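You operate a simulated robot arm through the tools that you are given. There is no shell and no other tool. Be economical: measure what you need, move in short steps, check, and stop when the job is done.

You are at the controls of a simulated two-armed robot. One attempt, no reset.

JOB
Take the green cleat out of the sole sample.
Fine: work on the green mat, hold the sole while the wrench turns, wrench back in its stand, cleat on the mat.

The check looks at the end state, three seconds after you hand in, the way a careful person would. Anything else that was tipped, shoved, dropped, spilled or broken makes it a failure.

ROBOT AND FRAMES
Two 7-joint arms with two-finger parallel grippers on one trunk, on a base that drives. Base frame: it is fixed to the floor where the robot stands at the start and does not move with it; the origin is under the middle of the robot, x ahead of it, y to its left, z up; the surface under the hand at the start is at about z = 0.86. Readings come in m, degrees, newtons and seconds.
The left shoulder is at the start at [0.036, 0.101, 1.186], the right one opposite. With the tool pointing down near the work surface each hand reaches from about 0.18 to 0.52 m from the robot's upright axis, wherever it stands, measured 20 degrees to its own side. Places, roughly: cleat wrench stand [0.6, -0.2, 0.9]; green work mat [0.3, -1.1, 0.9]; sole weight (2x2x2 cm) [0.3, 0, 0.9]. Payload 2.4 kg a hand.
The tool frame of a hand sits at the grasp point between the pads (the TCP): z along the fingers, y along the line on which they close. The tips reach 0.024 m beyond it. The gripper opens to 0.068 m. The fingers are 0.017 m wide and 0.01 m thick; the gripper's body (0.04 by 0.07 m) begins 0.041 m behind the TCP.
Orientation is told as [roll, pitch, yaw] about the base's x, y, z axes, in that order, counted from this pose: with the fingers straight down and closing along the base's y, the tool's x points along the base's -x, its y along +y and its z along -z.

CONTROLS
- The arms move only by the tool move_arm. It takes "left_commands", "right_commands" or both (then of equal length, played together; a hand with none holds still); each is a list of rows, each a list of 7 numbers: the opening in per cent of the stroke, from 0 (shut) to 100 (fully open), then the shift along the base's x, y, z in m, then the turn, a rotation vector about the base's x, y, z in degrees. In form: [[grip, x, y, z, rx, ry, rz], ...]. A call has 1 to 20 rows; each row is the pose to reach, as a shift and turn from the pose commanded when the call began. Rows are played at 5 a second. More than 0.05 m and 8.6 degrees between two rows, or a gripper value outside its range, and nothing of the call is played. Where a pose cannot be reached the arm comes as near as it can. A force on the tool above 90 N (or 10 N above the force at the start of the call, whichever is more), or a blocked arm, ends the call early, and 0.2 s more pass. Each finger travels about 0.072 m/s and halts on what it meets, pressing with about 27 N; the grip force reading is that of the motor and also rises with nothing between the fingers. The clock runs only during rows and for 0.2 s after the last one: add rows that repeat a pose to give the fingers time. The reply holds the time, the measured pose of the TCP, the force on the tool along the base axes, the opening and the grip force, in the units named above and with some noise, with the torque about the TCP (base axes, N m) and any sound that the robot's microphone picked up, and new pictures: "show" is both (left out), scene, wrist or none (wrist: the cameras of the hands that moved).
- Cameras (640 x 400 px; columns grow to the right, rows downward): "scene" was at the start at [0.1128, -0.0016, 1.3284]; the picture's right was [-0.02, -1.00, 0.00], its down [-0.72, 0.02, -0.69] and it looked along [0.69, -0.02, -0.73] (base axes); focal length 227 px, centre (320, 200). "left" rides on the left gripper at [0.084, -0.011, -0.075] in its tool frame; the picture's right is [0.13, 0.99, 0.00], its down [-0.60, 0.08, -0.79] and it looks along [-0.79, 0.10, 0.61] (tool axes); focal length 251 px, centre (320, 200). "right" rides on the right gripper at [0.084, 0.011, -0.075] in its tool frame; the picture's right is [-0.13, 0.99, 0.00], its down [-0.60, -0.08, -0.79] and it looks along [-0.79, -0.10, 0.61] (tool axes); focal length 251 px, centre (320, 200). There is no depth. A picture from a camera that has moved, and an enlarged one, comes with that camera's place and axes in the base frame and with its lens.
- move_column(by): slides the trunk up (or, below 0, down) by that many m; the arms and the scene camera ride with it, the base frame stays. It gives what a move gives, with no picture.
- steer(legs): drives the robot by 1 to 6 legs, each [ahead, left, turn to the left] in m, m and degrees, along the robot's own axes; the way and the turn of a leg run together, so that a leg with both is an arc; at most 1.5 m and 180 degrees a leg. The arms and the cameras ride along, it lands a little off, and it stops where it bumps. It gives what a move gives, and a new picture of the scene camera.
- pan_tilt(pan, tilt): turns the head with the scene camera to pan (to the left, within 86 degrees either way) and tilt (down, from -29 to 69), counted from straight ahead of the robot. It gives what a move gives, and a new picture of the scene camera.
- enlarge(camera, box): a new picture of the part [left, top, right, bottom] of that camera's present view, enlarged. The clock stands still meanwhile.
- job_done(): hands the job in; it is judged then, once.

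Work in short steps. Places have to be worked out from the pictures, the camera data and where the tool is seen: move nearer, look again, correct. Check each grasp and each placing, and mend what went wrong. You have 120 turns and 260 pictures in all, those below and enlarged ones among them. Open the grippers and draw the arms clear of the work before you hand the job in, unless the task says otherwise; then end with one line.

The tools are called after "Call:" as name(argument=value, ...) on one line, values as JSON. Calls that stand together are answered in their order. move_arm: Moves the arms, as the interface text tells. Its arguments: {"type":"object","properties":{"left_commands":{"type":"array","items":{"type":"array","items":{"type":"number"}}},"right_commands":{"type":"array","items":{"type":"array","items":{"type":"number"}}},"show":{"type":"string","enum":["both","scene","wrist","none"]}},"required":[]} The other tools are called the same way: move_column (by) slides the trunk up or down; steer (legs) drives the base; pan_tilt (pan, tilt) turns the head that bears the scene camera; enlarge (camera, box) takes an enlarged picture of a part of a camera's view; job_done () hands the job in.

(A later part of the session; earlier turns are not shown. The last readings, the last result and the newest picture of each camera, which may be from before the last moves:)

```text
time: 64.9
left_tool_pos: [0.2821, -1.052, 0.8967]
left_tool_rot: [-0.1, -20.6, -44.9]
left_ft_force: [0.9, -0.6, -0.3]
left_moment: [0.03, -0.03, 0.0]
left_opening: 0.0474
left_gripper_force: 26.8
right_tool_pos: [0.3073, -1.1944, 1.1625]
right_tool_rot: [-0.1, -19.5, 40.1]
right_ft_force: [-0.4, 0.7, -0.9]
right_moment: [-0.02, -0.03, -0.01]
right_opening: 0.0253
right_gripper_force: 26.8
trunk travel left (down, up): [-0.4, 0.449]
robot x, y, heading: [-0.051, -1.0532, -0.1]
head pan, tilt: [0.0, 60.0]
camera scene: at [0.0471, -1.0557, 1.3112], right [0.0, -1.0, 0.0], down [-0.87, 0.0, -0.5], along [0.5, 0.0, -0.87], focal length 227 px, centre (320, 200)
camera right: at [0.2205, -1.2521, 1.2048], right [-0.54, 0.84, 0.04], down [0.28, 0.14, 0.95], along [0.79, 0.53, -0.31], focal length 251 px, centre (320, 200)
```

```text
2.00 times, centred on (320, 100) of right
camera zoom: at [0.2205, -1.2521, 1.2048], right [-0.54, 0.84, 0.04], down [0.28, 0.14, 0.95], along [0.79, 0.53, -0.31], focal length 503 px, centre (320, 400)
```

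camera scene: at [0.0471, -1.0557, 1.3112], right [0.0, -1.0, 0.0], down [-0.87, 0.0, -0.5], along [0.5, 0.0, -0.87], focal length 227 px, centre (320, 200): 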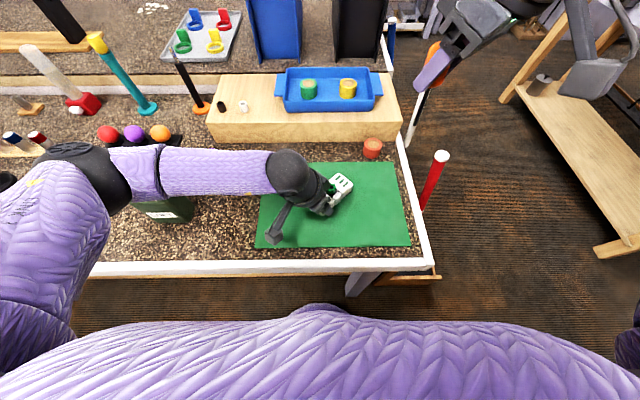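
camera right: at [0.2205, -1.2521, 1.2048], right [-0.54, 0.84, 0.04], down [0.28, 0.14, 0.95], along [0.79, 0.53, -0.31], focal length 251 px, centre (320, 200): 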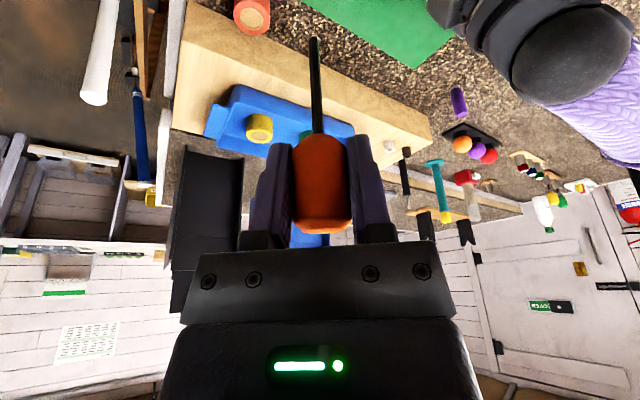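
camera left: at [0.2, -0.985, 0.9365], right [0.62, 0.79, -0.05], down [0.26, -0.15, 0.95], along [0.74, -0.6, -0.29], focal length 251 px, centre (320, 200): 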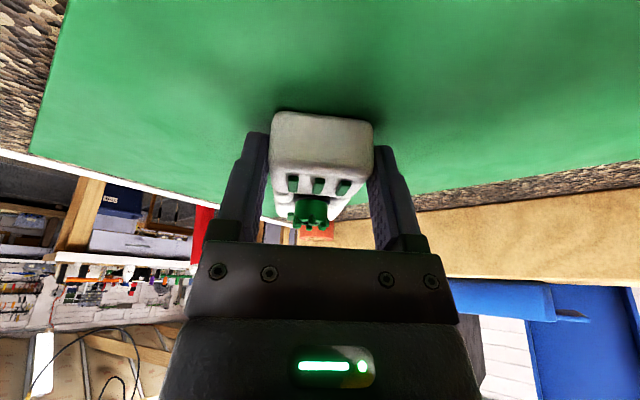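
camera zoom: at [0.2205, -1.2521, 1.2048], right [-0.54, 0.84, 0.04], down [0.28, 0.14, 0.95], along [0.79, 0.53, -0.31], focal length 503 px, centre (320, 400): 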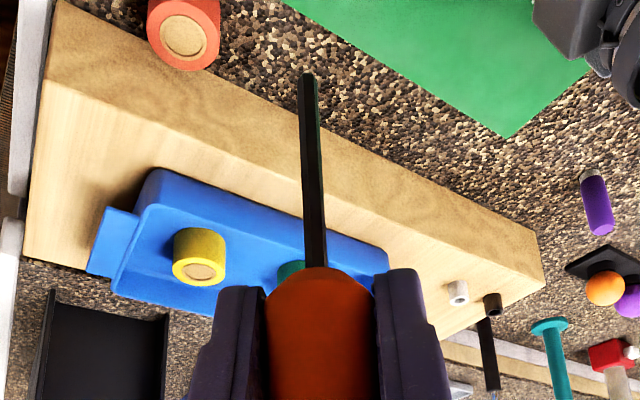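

Triangulating gives the wrench vertical, with its tip 8.5 cm below the TCP, and the cleat hole at (0.3133,-1.0836), top z≈0.903. I'll move the tip above the hole.

Call:
move_arm(right_commands=[[0, 0.002, 0.03, -0.03, 0, 0, 0], [0, 0.004, 0.06, -0.06, 0, 0, 0], [0, 0.006, 0.09, -0.09, 0, 0, 0], [0, 0.006, 0.109, -0.12, 0, 0, 0], [0, 0.006, 0.109, -0.137, 0, 0, 0], [0, 0.006, 0.109, -0.137, 0, 0, 0]])

Call:
enlarge(camera="scene", box=[280, 130, 400, 230])

Call:
enlarge(camera="right", box=[240, 0, 400, 120])

Call:
enlarge(camera="left", box=[240, 130, 400, 250])

```text
time: 66.3
left_tool_pos: [0.283, -1.051, 0.8967]
left_tool_rot: [-0.1, -20.6, -44.9]
left_ft_force: [0.7, 0.5, 0.1]
left_moment: [0.02, 0.02, 0.05]
left_opening: 0.0477
left_gripper_force: 26.9
right_tool_pos: [0.3128, -1.0854, 1.0222]
right_tool_rot: [0.0, -19.5, 40.0]
right_ft_force: [0.0, 0.3, -0.2]
right_moment: [0.03, 0.0, 0.0]
right_opening: 0.0256
right_gripper_force: 27.1
trunk travel left (down, up): [-0.4, 0.449]
robot x, y, heading: [-0.0524, -1.0555, -0.2]
head pan, tilt: [0.0, 60.0]
camera scene: at [0.0471, -1.0556, 1.3112], right [0.0, -1.0, 0.0], down [-0.87, 0.0, -0.5], along [0.5, 0.0, -0.87], focal length 227 px, centre (320, 200)
camera right: at [0.2266, -1.1435, 1.0653], right [-0.54, 0.84, 0.04], down [0.28, 0.14, 0.95], along [0.79, 0.53, -0.31], focal length 251 px, centre (320, 200)
```

scene: 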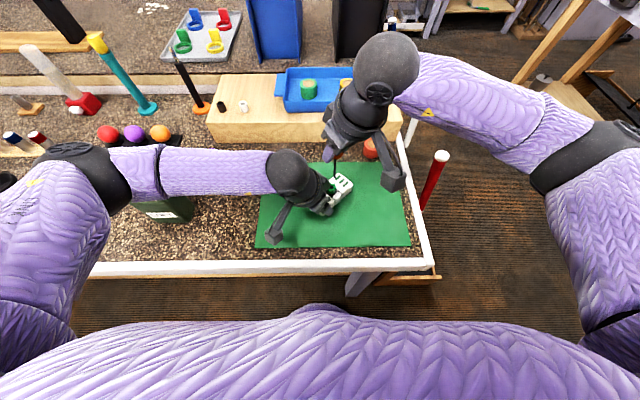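
right: 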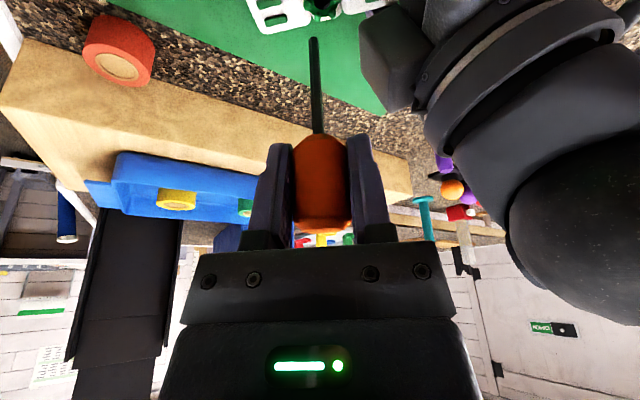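

```text
4.00 times, centred on (340, 180) of scene
camera zoom: at [0.0471, -1.0556, 1.3112], right [0.0, -1.0, 0.0], down [-0.87, 0.0, -0.5], along [0.5, 0.0, -0.87], focal length 909 px, centre (240, 280)
```

zoom: 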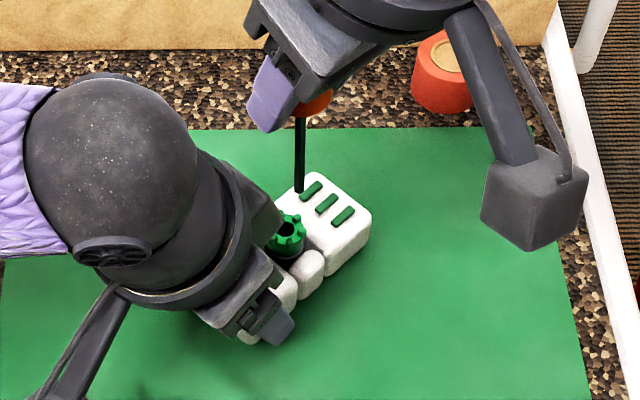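

```text
3.33 times, centred on (320, 60) of right
camera zoom: at [0.2266, -1.1435, 1.0653], right [-0.54, 0.84, 0.04], down [0.28, 0.14, 0.95], along [0.79, 0.53, -0.31], focal length 838 px, centre (320, 667)
```

zoom: 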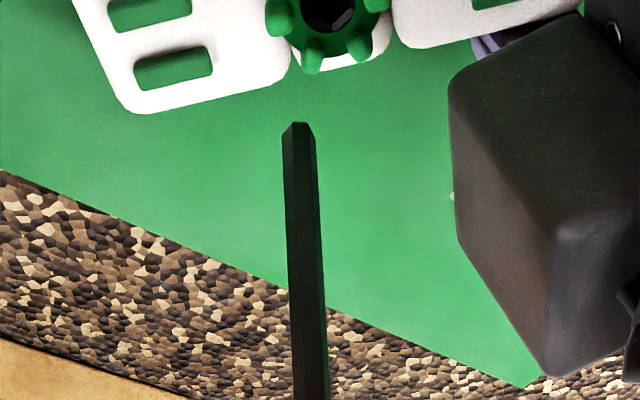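

```text
3.33 times, centred on (320, 190) of left
camera zoom: at [0.2, -0.9848, 0.9365], right [0.62, 0.79, -0.05], down [0.26, -0.15, 0.95], along [0.74, -0.6, -0.29], focal length 838 px, centre (320, 233)
```

zoom: 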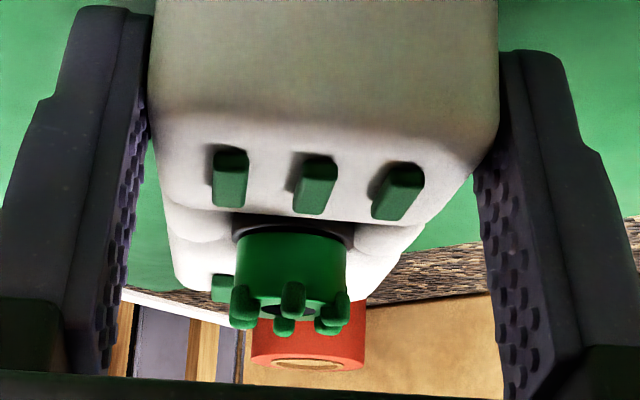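

The wrench is a hex key for a hex socket. The two estimates of the hole differ by about 3 mm, so I'll lower the tip to just above the cleat, where the hole is fully in view, and re-measure.

Call:
move_arm(right_commands=[[0, -0.002, 0.002, -0.01, 0, 0, 0], [0, -0.003, 0.003, -0.018, 0, 0, 0], [0, -0.003, 0.003, -0.018, 0, 0, 0]], show="none")

Call:
enlarge(camera="scene", box=[310, 160, 370, 210])

Call:
enlarge(camera="right", box=[270, 0, 370, 75])

```text
time: 67.1
left_tool_pos: [0.2816, -1.0518, 0.8957]
left_tool_rot: [0.0, -20.5, -45.1]
left_ft_force: [-0.2, 0.8, -0.4]
left_moment: [0.02, -0.01, 0.0]
left_opening: 0.0475
left_gripper_force: 26.6
right_tool_pos: [0.3082, -1.0818, 1.0049]
right_tool_rot: [-0.1, -19.5, 39.9]
right_ft_force: [0.2, -0.4, -0.7]
right_moment: [0.02, 0.03, 0.02]
right_opening: 0.0258
right_gripper_force: 27.1
trunk travel left (down, up): [-0.4, 0.449]
robot x, y, heading: [-0.055, -1.0574, -0.2]
head pan, tilt: [0.0, 60.0]
```

```text
8.00 times, centred on (340, 185) of scene
camera zoom: at [0.0471, -1.0556, 1.3112], right [0.0, -1.0, 0.0], down [-0.87, 0.0, -0.5], along [0.5, 0.0, -0.87], focal length 1818 px, centre (160, 320)
```

zoom: 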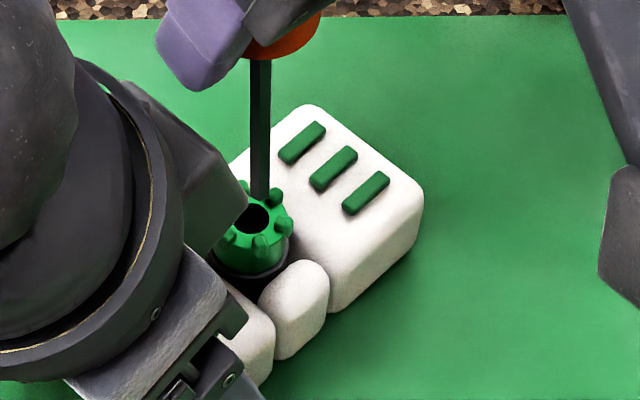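

```text
5.33 times, centred on (320, 38) of right
camera zoom: at [0.2224, -1.1396, 1.0479], right [-0.54, 0.84, 0.04], down [0.28, 0.14, 0.95], along [0.79, 0.53, -0.31], focal length 1341 px, centre (320, 1067)
```

zoom: 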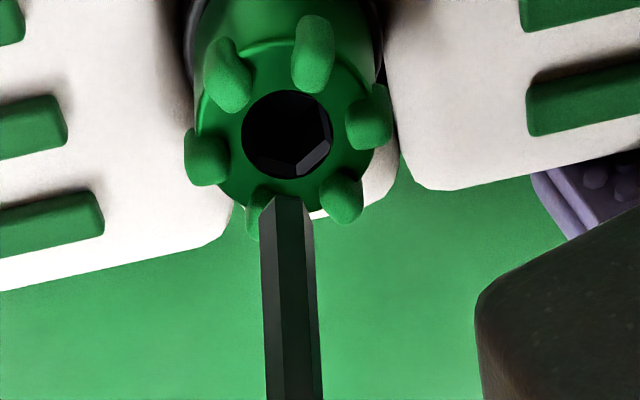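

In the close view the tip is at (0.309,-1.0814,0.9195) and the hole at (0.310,-1.0803,0.908). I'll shift 1 mm and lower the tip into the hole mouth.

Call:
move_arm(right_commands=[[0, 0.001, 0.001, 0, 0, 0, 0], [0, 0.001, 0.001, -0.006, 0, 0, 0], [0, 0.001, 0.001, -0.012, 0, 0, 0], [0, 0.001, 0.001, -0.016, 0, 0, 0]], show="none")

Call:
enlarge(camera="right", box=[270, 0, 370, 75])

Call:
enlarge(camera="scene", box=[310, 160, 370, 210])

```text
time: 68.1
left_tool_pos: [0.2824, -1.0509, 0.8969]
left_tool_rot: [-0.1, -20.5, -45.0]
left_ft_force: [0.2, 1.0, 0.1]
left_moment: [0.02, 0.02, -0.02]
left_opening: 0.0472
left_gripper_force: 26.9
right_tool_pos: [0.3095, -1.0814, 0.9893]
right_tool_rot: [-0.1, -19.5, 39.9]
right_ft_force: [-0.4, -0.3, -1.0]
right_moment: [-0.04, -0.03, -0.01]
right_opening: 0.0257
right_gripper_force: 27.3
trunk travel left (down, up): [-0.4, 0.449]
robot x, y, heading: [-0.0499, -1.0532, -0.2]
head pan, tilt: [0.0, 60.0]
```

```text
5.33 times, centred on (320, 38) of right
camera zoom: at [0.2228, -1.1391, 1.0326], right [-0.54, 0.84, 0.04], down [0.28, 0.14, 0.95], along [0.79, 0.53, -0.31], focal length 1341 px, centre (320, 1067)
```

zoom: 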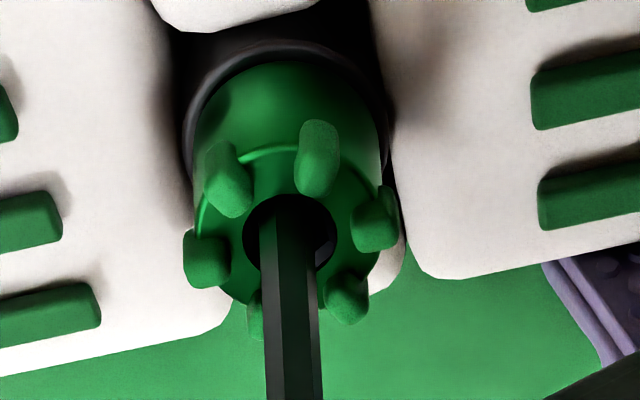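

```text
8.00 times, centred on (340, 185) of scene
camera zoom: at [0.0471, -1.0556, 1.3112], right [0.0, -1.0, 0.0], down [-0.87, 0.0, -0.5], along [0.5, 0.0, -0.87], focal length 1818 px, centre (160, 320)
```

zoom: 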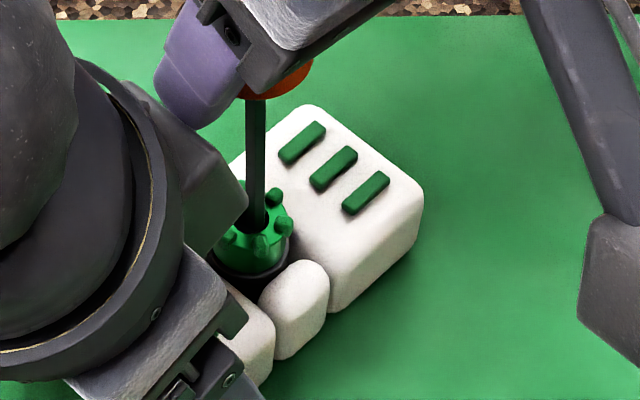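

The tip is in the hole mouth and centred. I'll ease down in small steps.

Call:
move_arm(right_commands=[[0, 0, 0, -0.002, 0, 0, 0], [0, 0, 0, -0.004, 0, 0, 0]], show="none")

Call:
move_arm(right_commands=[[0, 0, 0, -0.0015, 0, 0, 0], [0, 0, 0, -0.003, 0, 0, 0]], show="none")

```text
time: 68.7
left_tool_pos: [0.2804, -1.0514, 0.896]
left_tool_rot: [-0.1, -20.6, -45.0]
left_ft_force: [-1.2, 2.1, -2.4]
left_moment: [-0.15, -0.38, -0.01]
left_opening: 0.0474
left_gripper_force: 27.0
right_tool_pos: [0.3108, -1.0817, 0.9856]
right_tool_rot: [-0.1, -19.6, 39.8]
right_ft_force: [2.8, -3.1, 6.7]
right_moment: [0.1, 0.04, 0.01]
right_opening: 0.0258
right_gripper_force: 27.1
trunk travel left (down, up): [-0.4, 0.449]
robot x, y, heading: [-0.0526, -1.0531, 0.2]
head pan, tilt: [0.0, 60.0]
```

```text
time: 69.3
left_tool_pos: [0.2829, -1.0516, 0.8966]
left_tool_rot: [-0.1, -20.4, -45.0]
left_ft_force: [-0.5, 6.0, -7.6]
left_moment: [-0.72, -0.4, 0.25]
left_opening: 0.0479
left_gripper_force: 27.1
right_tool_pos: [0.3119, -1.0829, 0.9833]
right_tool_rot: [-0.1, -19.7, 39.9]
right_ft_force: [7.0, -9.6, 24.6]
right_moment: [0.35, 0.1, 0.03]
right_opening: 0.0252
right_gripper_force: 27.3
trunk travel left (down, up): [-0.4, 0.449]
robot x, y, heading: [-0.0519, -1.0572, -0.2]
head pan, tilt: [0.0, 60.0]
```

The tip is seated on something about 10 mm in and likely needs hex alignment. I'll relax the load, follow the side force slightly, and rotate slowly CCW.

Call:
move_arm(right_commands=[[0, 0.001, -0.001, 0.0015, 0, 0, 0], [0, 0.001, -0.001, 0.001, 0, 0, 5], [0, 0.001, -0.001, 0.001, 0, 0, 10], [0, 0.001, -0.001, 0.001, 0, 0, 15], [0, 0.001, -0.001, 0.001, 0, 0, 20]], show="none")

Call:
enlarge(camera="right", box=[270, 0, 370, 75])

```text
time: 70.5
left_tool_pos: [0.2806, -1.0522, 0.8976]
left_tool_rot: [-0.2, -20.6, -45.1]
left_ft_force: [-28.8, -0.3, 2.4]
left_moment: [-0.28, -2.47, -0.34]
left_opening: 0.0476
left_gripper_force: 27.3
right_tool_pos: [0.3121, -1.082, 0.9846]
right_tool_rot: [-0.3, -19.6, 60.0]
right_ft_force: [31.6, 2.4, 5.6]
right_moment: [0.92, -0.49, -0.79]
right_opening: 0.0254
right_gripper_force: 27.5
trunk travel left (down, up): [-0.4, 0.449]
robot x, y, heading: [-0.0557, -1.0568, -0.1]
head pan, tilt: [0.0, 60.0]
```

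```text
5.33 times, centred on (320, 38) of right
camera zoom: at [0.2495, -1.166, 1.0274], right [-0.8, 0.6, 0.04], down [0.22, 0.22, 0.95], along [0.56, 0.77, -0.31], focal length 1341 px, centre (320, 1067)
```

zoom: 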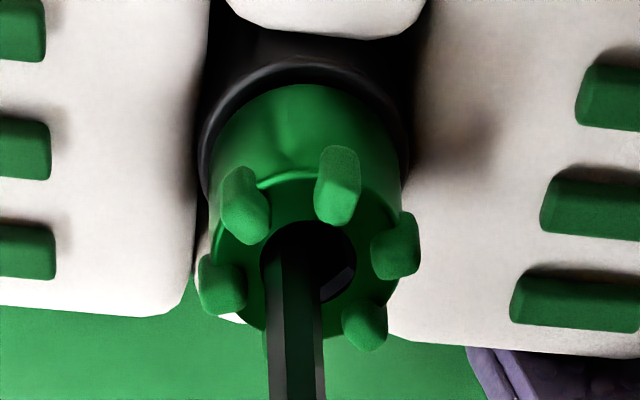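

The prongs keep the same place relative to the hand camera while the sole does not, so the key is engaged and the cleat turned 20°. A 31 N side force along x has built up, so I'll relieve it by shifting.

Call:
move_arm(right_commands=[[0, 0.001, 0, 0, 0, 0, 0], [0, 0.0025, 0, 0.0005, 0, 0, 0], [0, 0.0025, 0, 0.0005, 0, 0, 0]], show="none")

```text
time: 71.3
left_tool_pos: [0.2825, -1.0512, 0.8968]
left_tool_rot: [-0.1, -20.7, -44.9]
left_ft_force: [-7.5, 2.5, -7.2]
left_moment: [-0.86, -0.3, 0.08]
left_opening: 0.0475
left_gripper_force: 27.0
right_tool_pos: [0.3131, -1.0813, 0.9853]
right_tool_rot: [0.0, -19.4, 60.1]
right_ft_force: [5.0, -4.2, 9.7]
right_moment: [0.79, 0.28, -0.11]
right_opening: 0.0256
right_gripper_force: 26.8
trunk travel left (down, up): [-0.4, 0.449]
robot x, y, heading: [-0.0503, -1.0593, -0.0]
head pan, tilt: [0.0, 60.0]
```

The side load is gone. I'll turn another 24° CCW and check.

Call:
move_arm(right_commands=[[0, 0.0003, 0, 0, 0, 0, 6], [0, 0.0003, 0, 0, 0, 0, 12], [0, 0.0003, 0, 0, 0, 0, 18], [0, 0.0003, 0, 0, 0, 0, 24]], show="none")

Call:
enlarge(camera="right", box=[270, 0, 370, 75])

Call:
enlarge(camera="scene", box=[260, 120, 420, 220])

```text
time: 72.1
left_tool_pos: [0.2797, -1.0493, 0.8954]
left_tool_rot: [0.2, -20.1, -45.2]
left_ft_force: [-10.5, 12.9, 7.3]
left_moment: [-2.05, -2.53, 0.65]
left_opening: 0.0481
left_gripper_force: 26.6
right_tool_pos: [0.31, -1.081, 0.982]
right_tool_rot: [-4.1, -20.9, 68.7]
right_ft_force: [6.8, -18.0, 17.6]
right_moment: [0.94, 1.83, -0.42]
right_opening: 0.0261
right_gripper_force: 27.1
right hand out of reach, approached as far as the arm can: row 1, 2, 3
trunk travel left (down, up): [-0.4, 0.449]
robot x, y, heading: [-0.0533, -1.0559, -0.1]
head pan, tilt: [0.0, 60.0]
stopped in row 3 (right hand): the force on the tool passed its limit at 95 N (the readings are from after the stop); the commanded pose is now the measured one
```

```text
5.33 times, centred on (320, 38) of right
camera zoom: at [0.2567, -1.1718, 1.0227], right [-0.87, 0.5, -0.02], down [0.12, 0.25, 0.96], along [0.48, 0.83, -0.28], focal length 1341 px, centre (320, 1067)
```

zoom: 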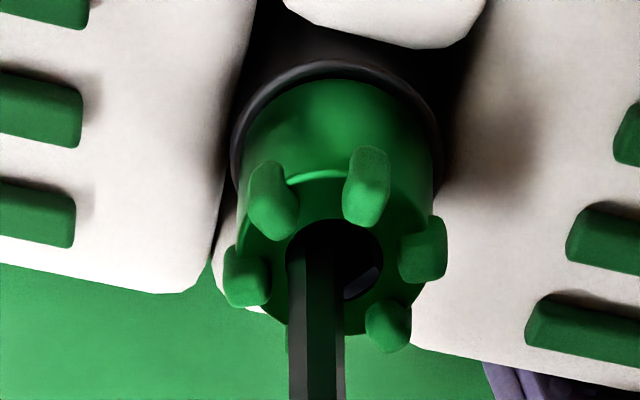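

```text
4.00 times, centred on (340, 170) of scene
camera zoom: at [0.0454, -1.0567, 1.3115], right [0.0, -1.0, 0.0], down [-0.87, 0.0, -0.5], along [0.5, 0.0, -0.87], focal length 909 px, centre (240, 320)
```

zoom: 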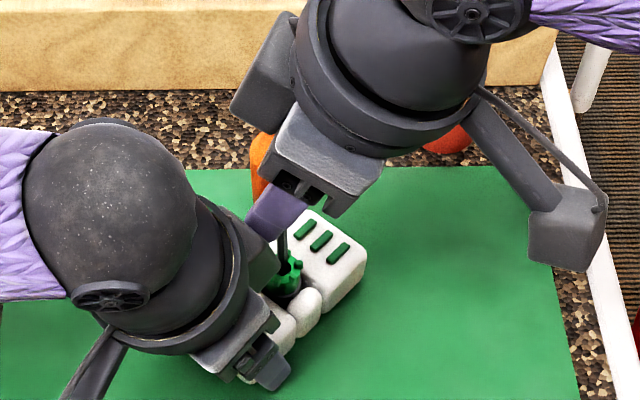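

The right wrist hits its limit near yaw 65° in this leaning grip. I'll release so the wrench stands in the cleat, wind the hand back, and straighten it vertical around the handle.

Call:
move_arm(right_commands=[[30, 0, 0, 0, 0, 0, 0], [70, 0, 0, 0, 0, 0, 0], [100, 0, 0, 0, 0, 0, 0], [100, 0, 0, 0, 0, 0, 0]])

```text
time: 73.1
left_tool_pos: [0.2783, -1.0503, 0.893]
left_tool_rot: [0.1, -19.9, -45.2]
left_ft_force: [-27.2, 32.5, 24.2]
left_moment: [-2.49, -2.33, 0.6]
left_opening: 0.0481
left_gripper_force: 26.8
right_tool_pos: [0.3107, -1.0809, 0.9834]
right_tool_rot: [-4.6, -20.7, 69.0]
right_ft_force: [35.9, -37.3, 19.9]
right_moment: [-0.37, -0.49, -0.24]
right_opening: 0.0291
right_gripper_force: 0.1
trunk travel left (down, up): [-0.4, 0.449]
robot x, y, heading: [-0.0484, -1.0515, -0.2]
head pan, tilt: [0.0, 60.0]
camera scene: at [0.0461, -1.0565, 1.3115], right [0.0, -1.0, 0.0], down [-0.87, 0.0, -0.5], along [0.5, 0.0, -0.87], focal length 227 px, centre (320, 200)
camera right: at [0.258, -1.172, 1.0221], right [-0.87, 0.49, -0.03], down [0.12, 0.26, 0.96], along [0.48, 0.83, -0.28], focal length 251 px, centre (320, 200)
```

scene: 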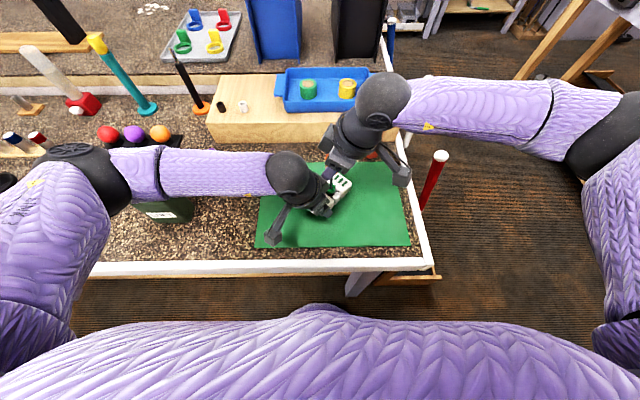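
right: 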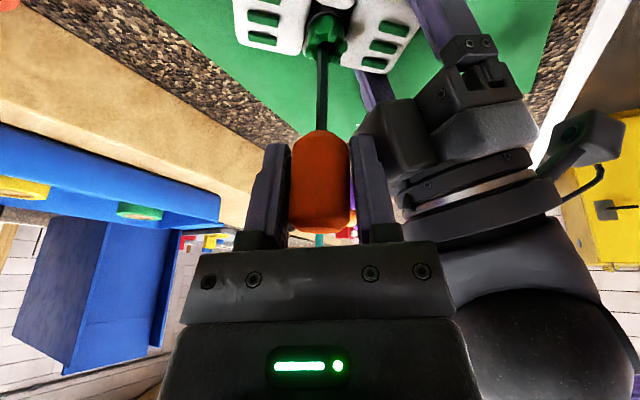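

The right finger is pressing against the left gripper, so the left hand needs to lean further out. With the wrench seated, I'll release the sole, draw the left hand back along its axis, and tilt it more.

Call:
move_arm(left_commands=[[40, 0, 0, 0, 0, 0, 0], [80, 0, 0, 0, 0, 0, 0], [100, 0, 0, 0, 0, 0, 0], [100, -0.005, 0.005, 0.015, 0, 0, 0], [100, -0.012, 0.012, 0.035, 0, 0, 0], [100, -0.03, 0.03, 0.05, 0, 0, 0], [100, -0.04, 0.04, 0.05, -4.2, -4.2, 0], [100, -0.04, 0.04, 0.05, -8.8, -8.8, 0], [100, -0.04, 0.04, 0.05, -8.8, -8.8, 0]])

```text
time: 75.1
left_tool_pos: [0.2389, -1.0103, 0.9434]
left_tool_rot: [0.0, -32.5, -45.2]
left_ft_force: [-0.2, -0.6, -1.3]
left_moment: [-0.01, 0.0, -0.01]
left_opening: 0.068
left_gripper_force: 0.0
right_tool_pos: [0.3094, -1.0784, 0.9819]
right_tool_rot: [-4.0, -20.8, 69.0]
right_ft_force: [-0.7, 0.2, 0.1]
right_moment: [-0.02, 0.0, 0.01]
right_opening: 0.068
right_gripper_force: 0.1
trunk travel left (down, up): [-0.4, 0.449]
robot x, y, heading: [-0.0553, -1.0538, -0.3]
head pan, tilt: [0.0, 60.0]
camera scene: at [0.0472, -1.0558, 1.3112], right [0.0, -1.0, 0.0], down [-0.87, 0.0, -0.5], along [0.5, 0.0, -0.87], focal length 227 px, centre (320, 200)
camera left: at [0.1531, -0.9392, 0.9614], right [0.63, 0.78, -0.07], down [0.11, 0.0, 0.99], along [0.77, -0.63, -0.09], focal length 251 px, centre (320, 200)
```

scene: 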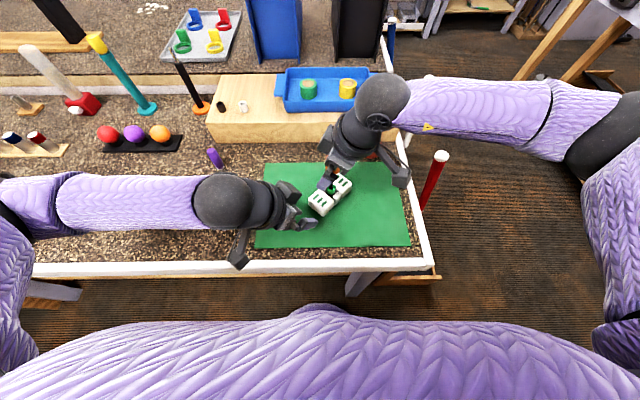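
left: 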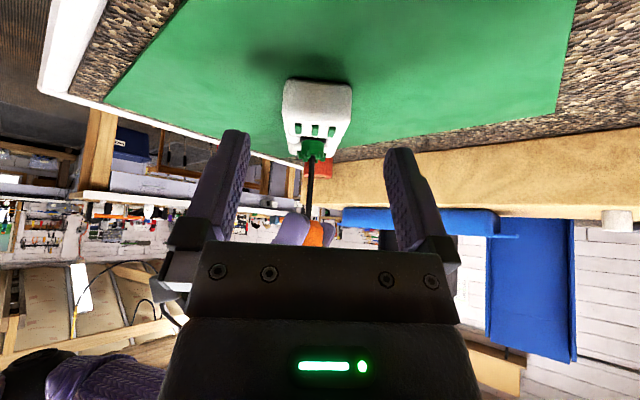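

Both hands are free and the wrench stands in the cleat. I'll check that the handle is centred in the right fingers before moving them around it.

Call:
enlarge(camera="right", box=[180, 0, 460, 260])

Call:
enlarge(camera="left", box=[250, 60, 390, 260])

```text
1.54 times, centred on (320, 130) of right
camera zoom: at [0.2573, -1.1704, 1.0213], right [-0.87, 0.49, -0.02], down [0.12, 0.26, 0.96], along [0.47, 0.83, -0.28], focal length 387 px, centre (320, 308)
```

zoom: 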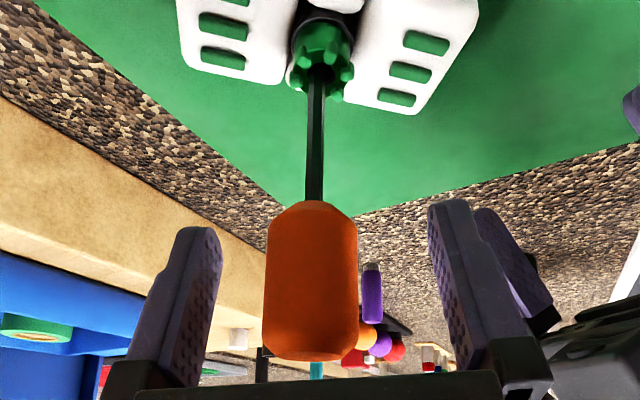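

```text
2.00 times, centred on (320, 160) of left
camera zoom: at [0.1531, -0.9392, 0.9614], right [0.63, 0.78, -0.07], down [0.11, 0.0, 0.99], along [0.77, -0.63, -0.09], focal length 503 px, centre (320, 280)
```

zoom: 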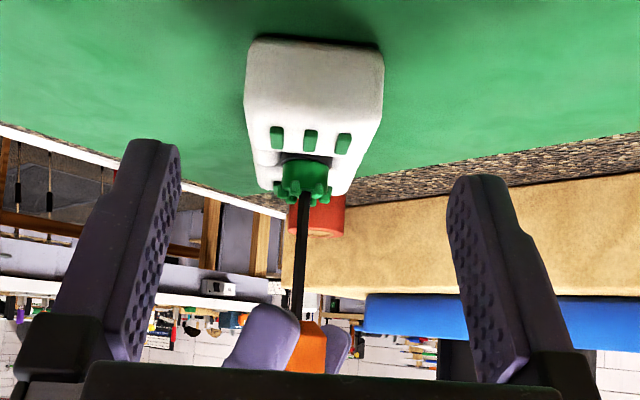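

The wrench is upright and the handle near centre. I'll wind the open hand back 30° around it.

Call:
move_arm(right_commands=[[100, 0, 0, 0.002, 0, 0, -7.5], [100, 0, 0, 0.004, 0, 0, -15], [100, 0, 0, 0.004, 0, 0, -22.5], [100, 0, 0, 0.004, 0, 0, -30], [100, 0, 0, 0.004, 0, 0, -30]], show="none")

Call:
move_arm(right_commands=[[100, 0, 0, 0, -3.3, 6.3, 0], [100, 0, 0, 0, -6.6, 12.6, 0], [100, 0, 0, 0, -9.9, 18.9, 0], [100, 0, 0, 0, -9.9, 18.9, 0]])

```text
time: 76.3
left_tool_pos: [0.2389, -1.0106, 0.9445]
left_tool_rot: [0.1, -32.5, -45.3]
left_ft_force: [0.0, -0.2, 0.7]
left_moment: [0.0, -0.02, 0.04]
left_opening: 0.0682
left_gripper_force: 0.0
right_tool_pos: [0.3108, -1.0785, 0.985]
right_tool_rot: [-4.1, -20.7, 38.9]
right_ft_force: [0.2, 0.1, 0.8]
right_moment: [0.0, 0.0, -0.03]
right_opening: 0.0679
right_gripper_force: 0.0
trunk travel left (down, up): [-0.4, 0.449]
robot x, y, heading: [-0.0517, -1.0538, -0.1]
head pan, tilt: [0.0, 60.0]
```

```text
time: 77.3
left_tool_pos: [0.2394, -1.0112, 0.9431]
left_tool_rot: [0.0, -32.4, -45.2]
left_ft_force: [0.0, 0.5, -0.2]
left_moment: [-0.01, 0.01, -0.01]
left_opening: 0.068
left_gripper_force: 0.1
right_tool_pos: [0.3101, -1.079, 0.9853]
right_tool_rot: [0.0, 0.2, 38.3]
right_ft_force: [-0.8, -0.3, 0.7]
right_moment: [0.01, 0.0, 0.05]
right_opening: 0.0679
right_gripper_force: 0.1
trunk travel left (down, up): [-0.4, 0.449]
robot x, y, heading: [-0.0502, -1.0539, -0.1]
head pan, tilt: [0.0, 60.0]
camera scene: at [0.0472, -1.0557, 1.3112], right [0.0, -1.0, 0.0], down [-0.87, 0.0, -0.5], along [0.5, 0.0, -0.87], focal length 227 px, centre (320, 200)
camera right: at [0.2381, -1.1215, 1.0615], right [-0.51, 0.86, 0.0], down [0.53, 0.31, 0.79], along [0.68, 0.41, -0.61], focal length 251 px, centre (320, 200)
```

scene: 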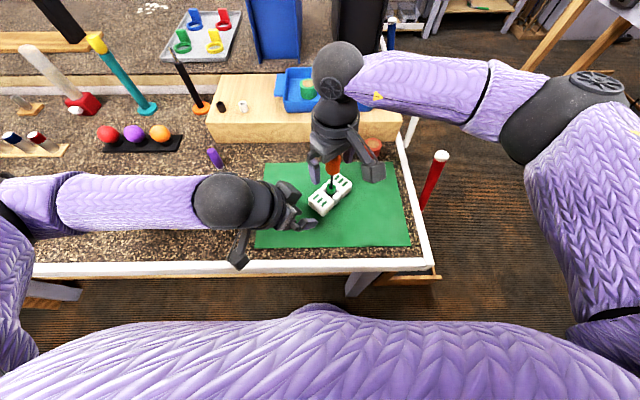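
right: 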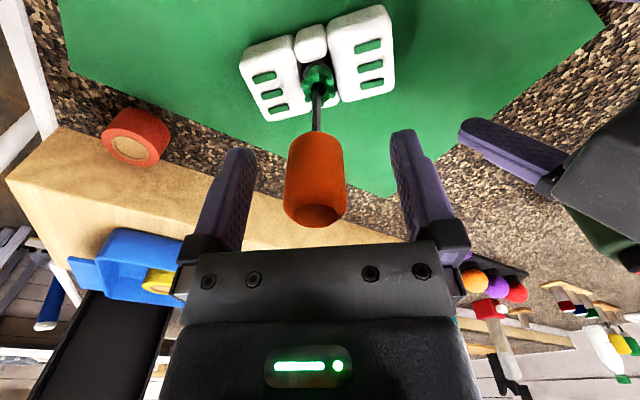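

The right hand is vertical around the handle. Now I'll regrip the sole's outer end with the left hand at a 32° lean and wind the open right hand back to about yaw -10°.

Call:
move_arm(left_commands=[[100, 0.012, -0.012, 0, 0, 0, 0], [100, 0.023, -0.023, -0.012, 0, 0, 0], [100, 0.034, -0.033, -0.03, 0, 0, 0], [100, 0.04, -0.039, -0.042, 0, 0, 0], [100, 0.041, -0.04, -0.047, 0, 0, 0], [50, 0.041, -0.04, -0.047, 0, 0, 0], [0, 0.041, -0.04, -0.047, 0, 0, 0], [0, 0.041, -0.04, -0.047, 0, 0, 0], [0, 0.041, -0.04, -0.047, 0, 0, 0]], right_commands=[[100, 0, -0.001, 0, 0, 0, -8], [100, 0, -0.001, 0, 0, 0, -16], [100, 0, -0.001, 0, 0, 0, -24], [100, 0, -0.001, 0, 0, 0, -32], [100, 0, -0.001, 0, 0, 0, -40], [100, 0, -0.001, 0, 0, 0, -48], [100, 0, -0.001, 0, 0, 0, -48], [100, 0, -0.001, 0, 0, 0, -48], [100, 0, -0.001, 0, 0, 0, -48]])

```text
time: 79.3
left_tool_pos: [0.2814, -1.0516, 0.8967]
left_tool_rot: [0.0, -32.5, -45.2]
left_ft_force: [0.2, 0.3, -0.7]
left_moment: [0.03, 0.03, 0.01]
left_opening: 0.0479
left_gripper_force: 27.0
right_tool_pos: [0.3107, -1.0801, 0.985]
right_tool_rot: [0.0, 0.2, -9.8]
right_ft_force: [-0.4, -0.2, -0.2]
right_moment: [0.0, 0.0, -0.01]
right_opening: 0.0677
right_gripper_force: 0.1
trunk travel left (down, up): [-0.4, 0.449]
robot x, y, heading: [-0.0528, -1.0557, -0.2]
head pan, tilt: [0.0, 60.0]
camera scene: at [0.0474, -1.0557, 1.3112], right [0.0, -1.0, 0.0], down [-0.87, 0.0, -0.5], along [0.5, 0.0, -0.87], focal length 227 px, centre (320, 200)
camera right: at [0.2296, -1.0552, 1.0611], right [0.3, 0.96, 0.0], down [0.59, -0.18, 0.79], along [0.76, -0.23, -0.61], focal length 251 px, centre (320, 200)
camera left: at [0.1946, -0.981, 0.9141], right [0.63, 0.78, -0.07], down [0.12, -0.01, 0.99], along [0.77, -0.63, -0.09], focal length 251 px, centre (320, 200)
```

scene: 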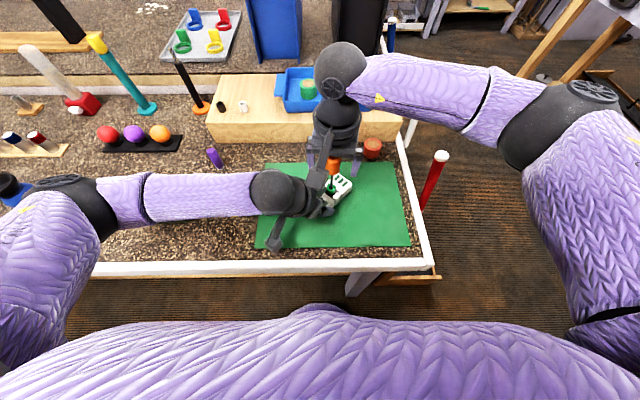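
right: 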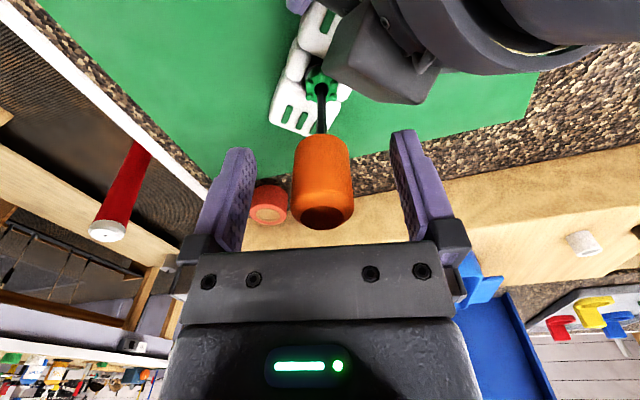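
left: 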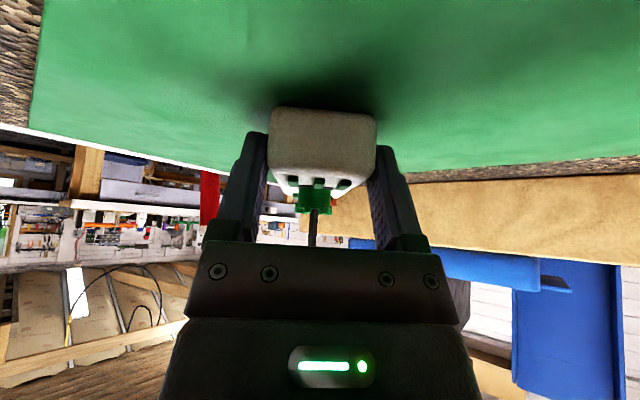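

Both hands are placed with no contact. I'll close on the wrench handle.

Call:
move_arm(right_commands=[[60, 0, 0, 0, 0, 0, 0], [30, 0, 0, 0, 0, 0, 0], [0, 0, 0, 0, 0, 0, 0], [0, 0, 0, 0, 0, 0, 0], [0, 0, 0, 0, 0, 0, 0]], show="wrist")

```text
time: 80.5
left_tool_pos: [0.2797, -1.0516, 0.897]
left_tool_rot: [0.0, -32.5, -45.2]
left_ft_force: [-0.5, -2.0, -1.3]
left_moment: [0.1, 0.05, -0.07]
left_opening: 0.0478
left_gripper_force: 26.9
right_tool_pos: [0.3111, -1.0813, 0.9846]
right_tool_rot: [0.1, 0.3, -9.8]
right_ft_force: [-0.3, 1.7, 0.9]
right_moment: [0.12, 0.0, 0.01]
right_opening: 0.026
right_gripper_force: 26.9
trunk travel left (down, up): [-0.4, 0.449]
robot x, y, heading: [-0.0519, -1.0574, -0.4]
head pan, tilt: [0.0, 60.0]
camera right: at [0.2295, -1.0552, 1.0612], right [0.29, 0.96, 0.0], down [0.59, -0.18, 0.79], along [0.76, -0.23, -0.61], focal length 251 px, centre (320, 200)
```

right: 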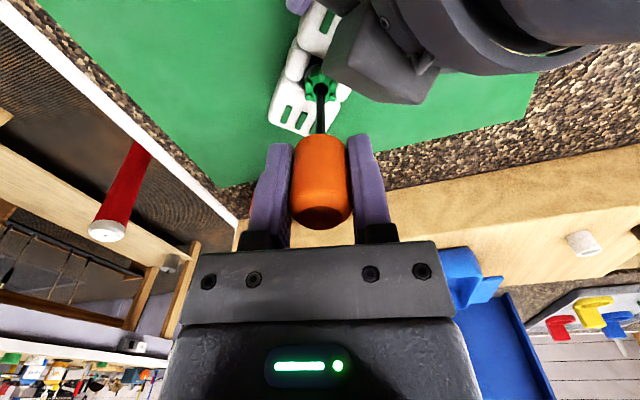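

Clean grip. I'll turn 48° CCW and check loads.

Call:
move_arm(right_commands=[[0, 0, 0, 0, 0, 0, 6], [0, 0, 0, 0, 0, 0, 12], [0, 0, 0, 0, 0, 0, 18], [0, 0, 0, 0, 0, 0, 24], [0, 0, 0, 0, 0, 0, 30], [0, 0, 0, 0, 0, 0, 36], [0, 0, 0, 0, 0, 0, 42], [0, 0, 0, 0, 0, 0, 48]], show="none")

Call:
enlarge(camera="right", box=[240, 20, 400, 140])

```text
time: 82.3
left_tool_pos: [0.2809, -1.0514, 0.8967]
left_tool_rot: [0.2, -32.4, -45.2]
left_ft_force: [1.6, 0.9, -2.3]
left_moment: [0.08, 0.01, 0.12]
left_opening: 0.0477
left_gripper_force: 27.0
right_tool_pos: [0.3114, -1.0796, 0.985]
right_tool_rot: [0.0, 0.2, 38.5]
right_ft_force: [-2.5, -0.1, 2.2]
right_moment: [-0.07, 0.15, -0.02]
right_opening: 0.026
right_gripper_force: 26.5
trunk travel left (down, up): [-0.4, 0.449]
robot x, y, heading: [-0.0512, -1.0558, -0.3]
head pan, tilt: [0.0, 60.0]
```

```text
3.33 times, centred on (320, 80) of right
camera zoom: at [0.2376, -1.1227, 1.0612], right [-0.51, 0.86, 0.0], down [0.53, 0.31, 0.79], along [0.68, 0.41, -0.61], focal length 838 px, centre (320, 600)
```

zoom: 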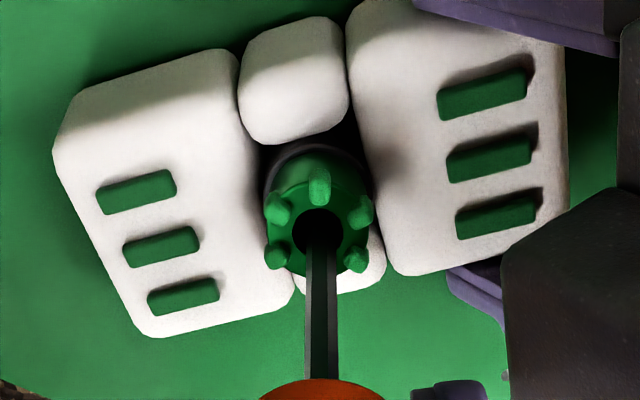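

Torque is nearly zero. I'll turn 20° more and compare the prong positions to see whether the cleat follows.

Call:
move_arm(right_commands=[[0, 0, 0, 0, 0, 0, 6], [0, 0, 0, 0, 0, 0, 12], [0, 0, 0, 0, 0, 0, 20], [0, 0, 0, 0, 0, 0, 20]], show="none")

Call:
enlarge(camera="right", box=[240, 20, 400, 140])

```text
time: 83.3
left_tool_pos: [0.2811, -1.0526, 0.8959]
left_tool_rot: [0.1, -32.4, -45.1]
left_ft_force: [-0.4, 2.7, -2.1]
left_moment: [0.02, -0.1, 0.13]
left_opening: 0.0479
left_gripper_force: 26.9
right_tool_pos: [0.3105, -1.0793, 0.9852]
right_tool_rot: [0.1, 0.2, 58.3]
right_ft_force: [0.1, -1.9, 2.8]
right_moment: [-0.16, -0.06, 0.04]
right_opening: 0.026
right_gripper_force: 26.9
trunk travel left (down, up): [-0.4, 0.449]
robot x, y, heading: [-0.0502, -1.0585, -0.3]
head pan, tilt: [0.0, 60.0]
```

```text
3.33 times, centred on (320, 80) of right
camera zoom: at [0.2565, -1.1446, 1.0612], right [-0.78, 0.63, 0.0], down [0.39, 0.48, 0.79], along [0.5, 0.61, -0.61], focal length 838 px, centre (320, 600)
```

zoom: 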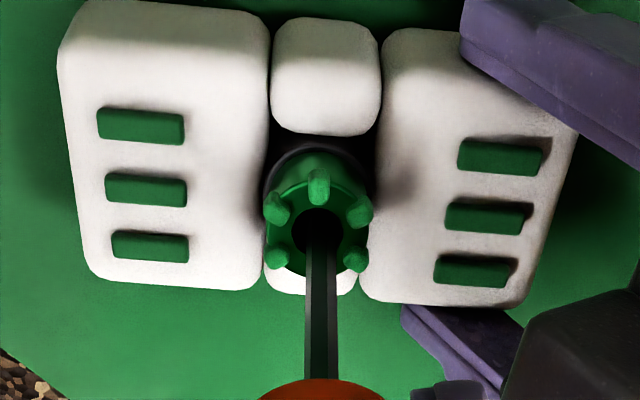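

The cleat is turning with the key, about 95° so far. I'll continue as far as the wrist allows.

Call:
move_arm(right_commands=[[0, 0, 0, 0, 0, 0, 7], [0, 0, 0, 0, 0, 0, 14], [0, 0, 0, 0, 0, 0, 21], [0, 0, 0, 0, 0, 0, 28], [0, 0, 0, 0, 0, 0, 35]])

```text
time: 84.5
left_tool_pos: [0.2811, -1.051, 0.8962]
left_tool_rot: [-0.1, -32.5, -45.1]
left_ft_force: [-0.9, 1.3, 1.9]
left_moment: [-0.06, -0.1, 0.07]
left_opening: 0.0475
left_gripper_force: 27.1
right_tool_pos: [0.2407, -1.0848, 1.009]
right_tool_rot: [-5.2, 1.2, 85.3]
right_ft_force: [0.8, 0.3, -0.6]
right_moment: [-0.03, 0.02, 0.02]
right_opening: 0.0261
right_gripper_force: 26.6
right hand out of reach, approached as far as the arm can: row 1, 2, 3, 4, 5
trunk travel left (down, up): [-0.4, 0.449]
robot x, y, heading: [-0.0524, -1.0554, -0.2]
head pan, tilt: [0.0, 60.0]
camera scene: at [0.0476, -1.0542, 1.3112], right [0.0, -1.0, 0.0], down [-0.87, 0.0, -0.5], along [0.5, 0.0, -0.87], focal length 227 px, centre (320, 200)
camera right: at [0.2166, -1.1652, 1.0842], right [-0.97, 0.21, -0.09], down [0.06, 0.62, 0.79], along [0.22, 0.76, -0.61], focal length 251 px, centre (320, 200)
```

scene: 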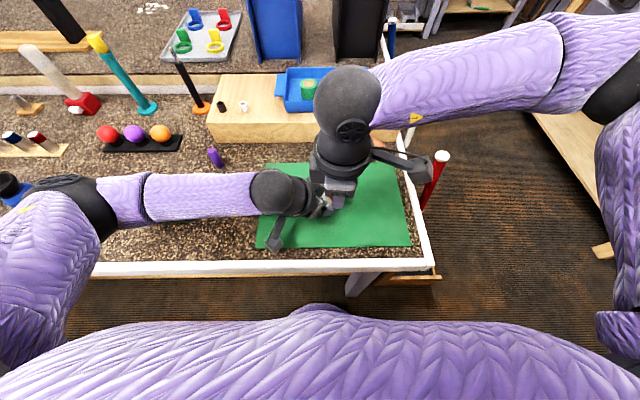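
right: 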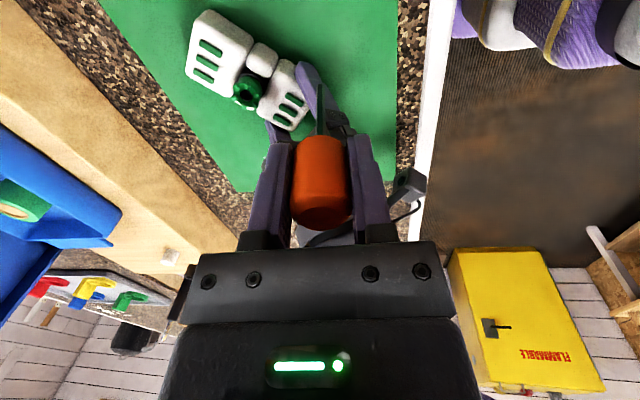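

The yaw limit is about +58°, and the arm jumped aside, pulling the key out of the cleat. The sole is undisturbed. I'll lift the wrench clear before winding back.

Call:
move_arm(right_commands=[[0, 0, 0, 0.03, 0, 0, 0], [0, 0, -0.01, 0.06, 0, 0, 0], [0, 0.02, -0.02, 0.09, 0, 0, -8], [0, 0.04, -0.03, 0.1, 0, 0, -16], [0, 0.06, -0.04, 0.1, 0, 0, -24], [0, 0.065, -0.05, 0.1, 0, 0, -32], [0, 0.07, -0.06, 0.1, 0, 0, -40], [0, 0.07, -0.06, 0.1, 0, 0, -40]])

Call:
enlarge(camera="scene", box=[280, 130, 400, 230])

```text
time: 86.3
left_tool_pos: [0.2801, -1.0505, 0.8957]
left_tool_rot: [0.2, -32.4, -45.1]
left_ft_force: [1.5, -0.1, 0.3]
left_moment: [0.01, -0.03, 0.06]
left_opening: 0.0477
left_gripper_force: 26.8
right_tool_pos: [0.3117, -1.1477, 1.1065]
right_tool_rot: [-5.2, 1.1, 45.3]
right_ft_force: [-0.6, -0.5, -0.9]
right_moment: [0.04, 0.01, 0.0]
right_opening: 0.0259
right_gripper_force: 27.1
right hand out of reach, approached as far as the arm can: row 1, 2, 3
trunk travel left (down, up): [-0.4, 0.449]
robot x, y, heading: [-0.0494, -1.0527, -0.2]
head pan, tilt: [0.0, 60.0]
camera scene: at [0.0474, -1.0558, 1.3112], right [0.0, -1.0, 0.0], down [-0.87, 0.0, -0.5], along [0.5, 0.0, -0.87], focal length 227 px, centre (320, 200)
camera right: at [0.2406, -1.1932, 1.1833], right [-0.61, 0.79, -0.09], down [0.44, 0.43, 0.79], along [0.66, 0.44, -0.61], focal length 251 px, centre (320, 200)
```

scene: 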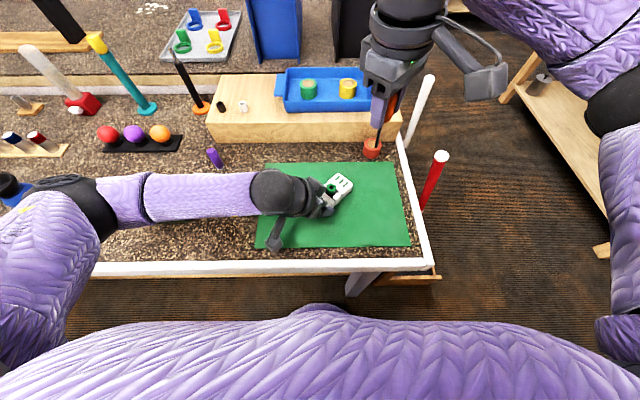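
right: 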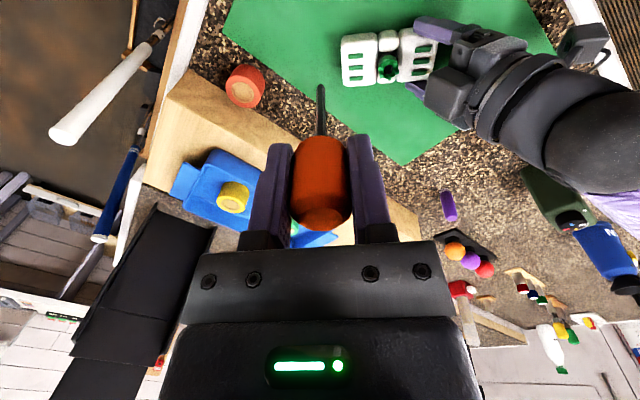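

```text
4.00 times, centred on (340, 180) of scene
camera zoom: at [0.0474, -1.0558, 1.3112], right [0.0, -1.0, 0.0], down [-0.87, 0.0, -0.5], along [0.5, 0.0, -0.87], focal length 909 px, centre (240, 280)
```

zoom: 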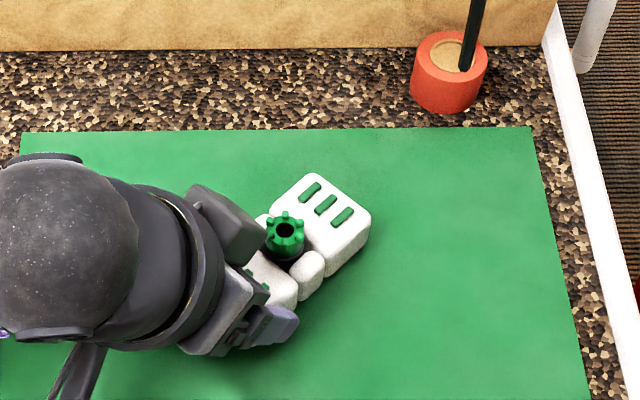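

Call:
enlarge(camera="left", box=[240, 130, 400, 250])

Call:
enlarge(camera="right", box=[330, 0, 490, 120])

```text
3.33 times, centred on (320, 190) of left
camera zoom: at [0.1947, -0.9811, 0.9142], right [0.63, 0.78, -0.07], down [0.11, 0.0, 0.99], along [0.77, -0.63, -0.09], focal length 838 px, centre (320, 233)
```

zoom: 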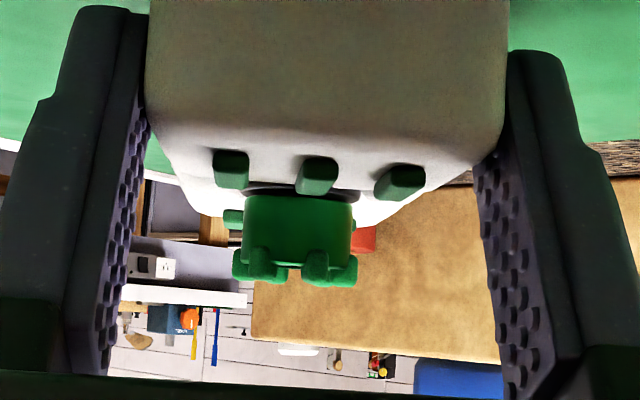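

```text
3.33 times, centred on (410, 60) of right
camera zoom: at [0.2406, -1.1932, 1.1833], right [-0.61, 0.79, -0.09], down [0.44, 0.43, 0.79], along [0.66, 0.44, -0.61], focal length 838 px, centre (20, 667)
```

zoom: 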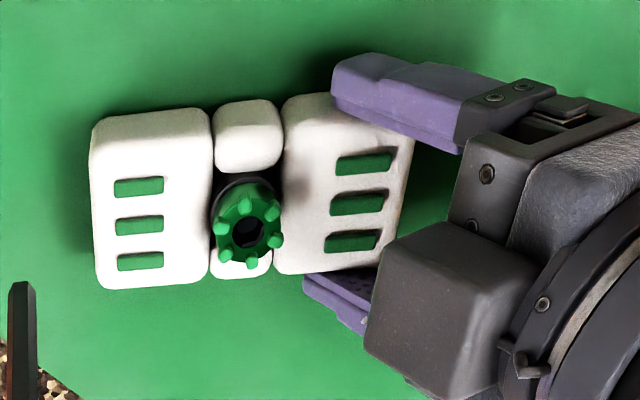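

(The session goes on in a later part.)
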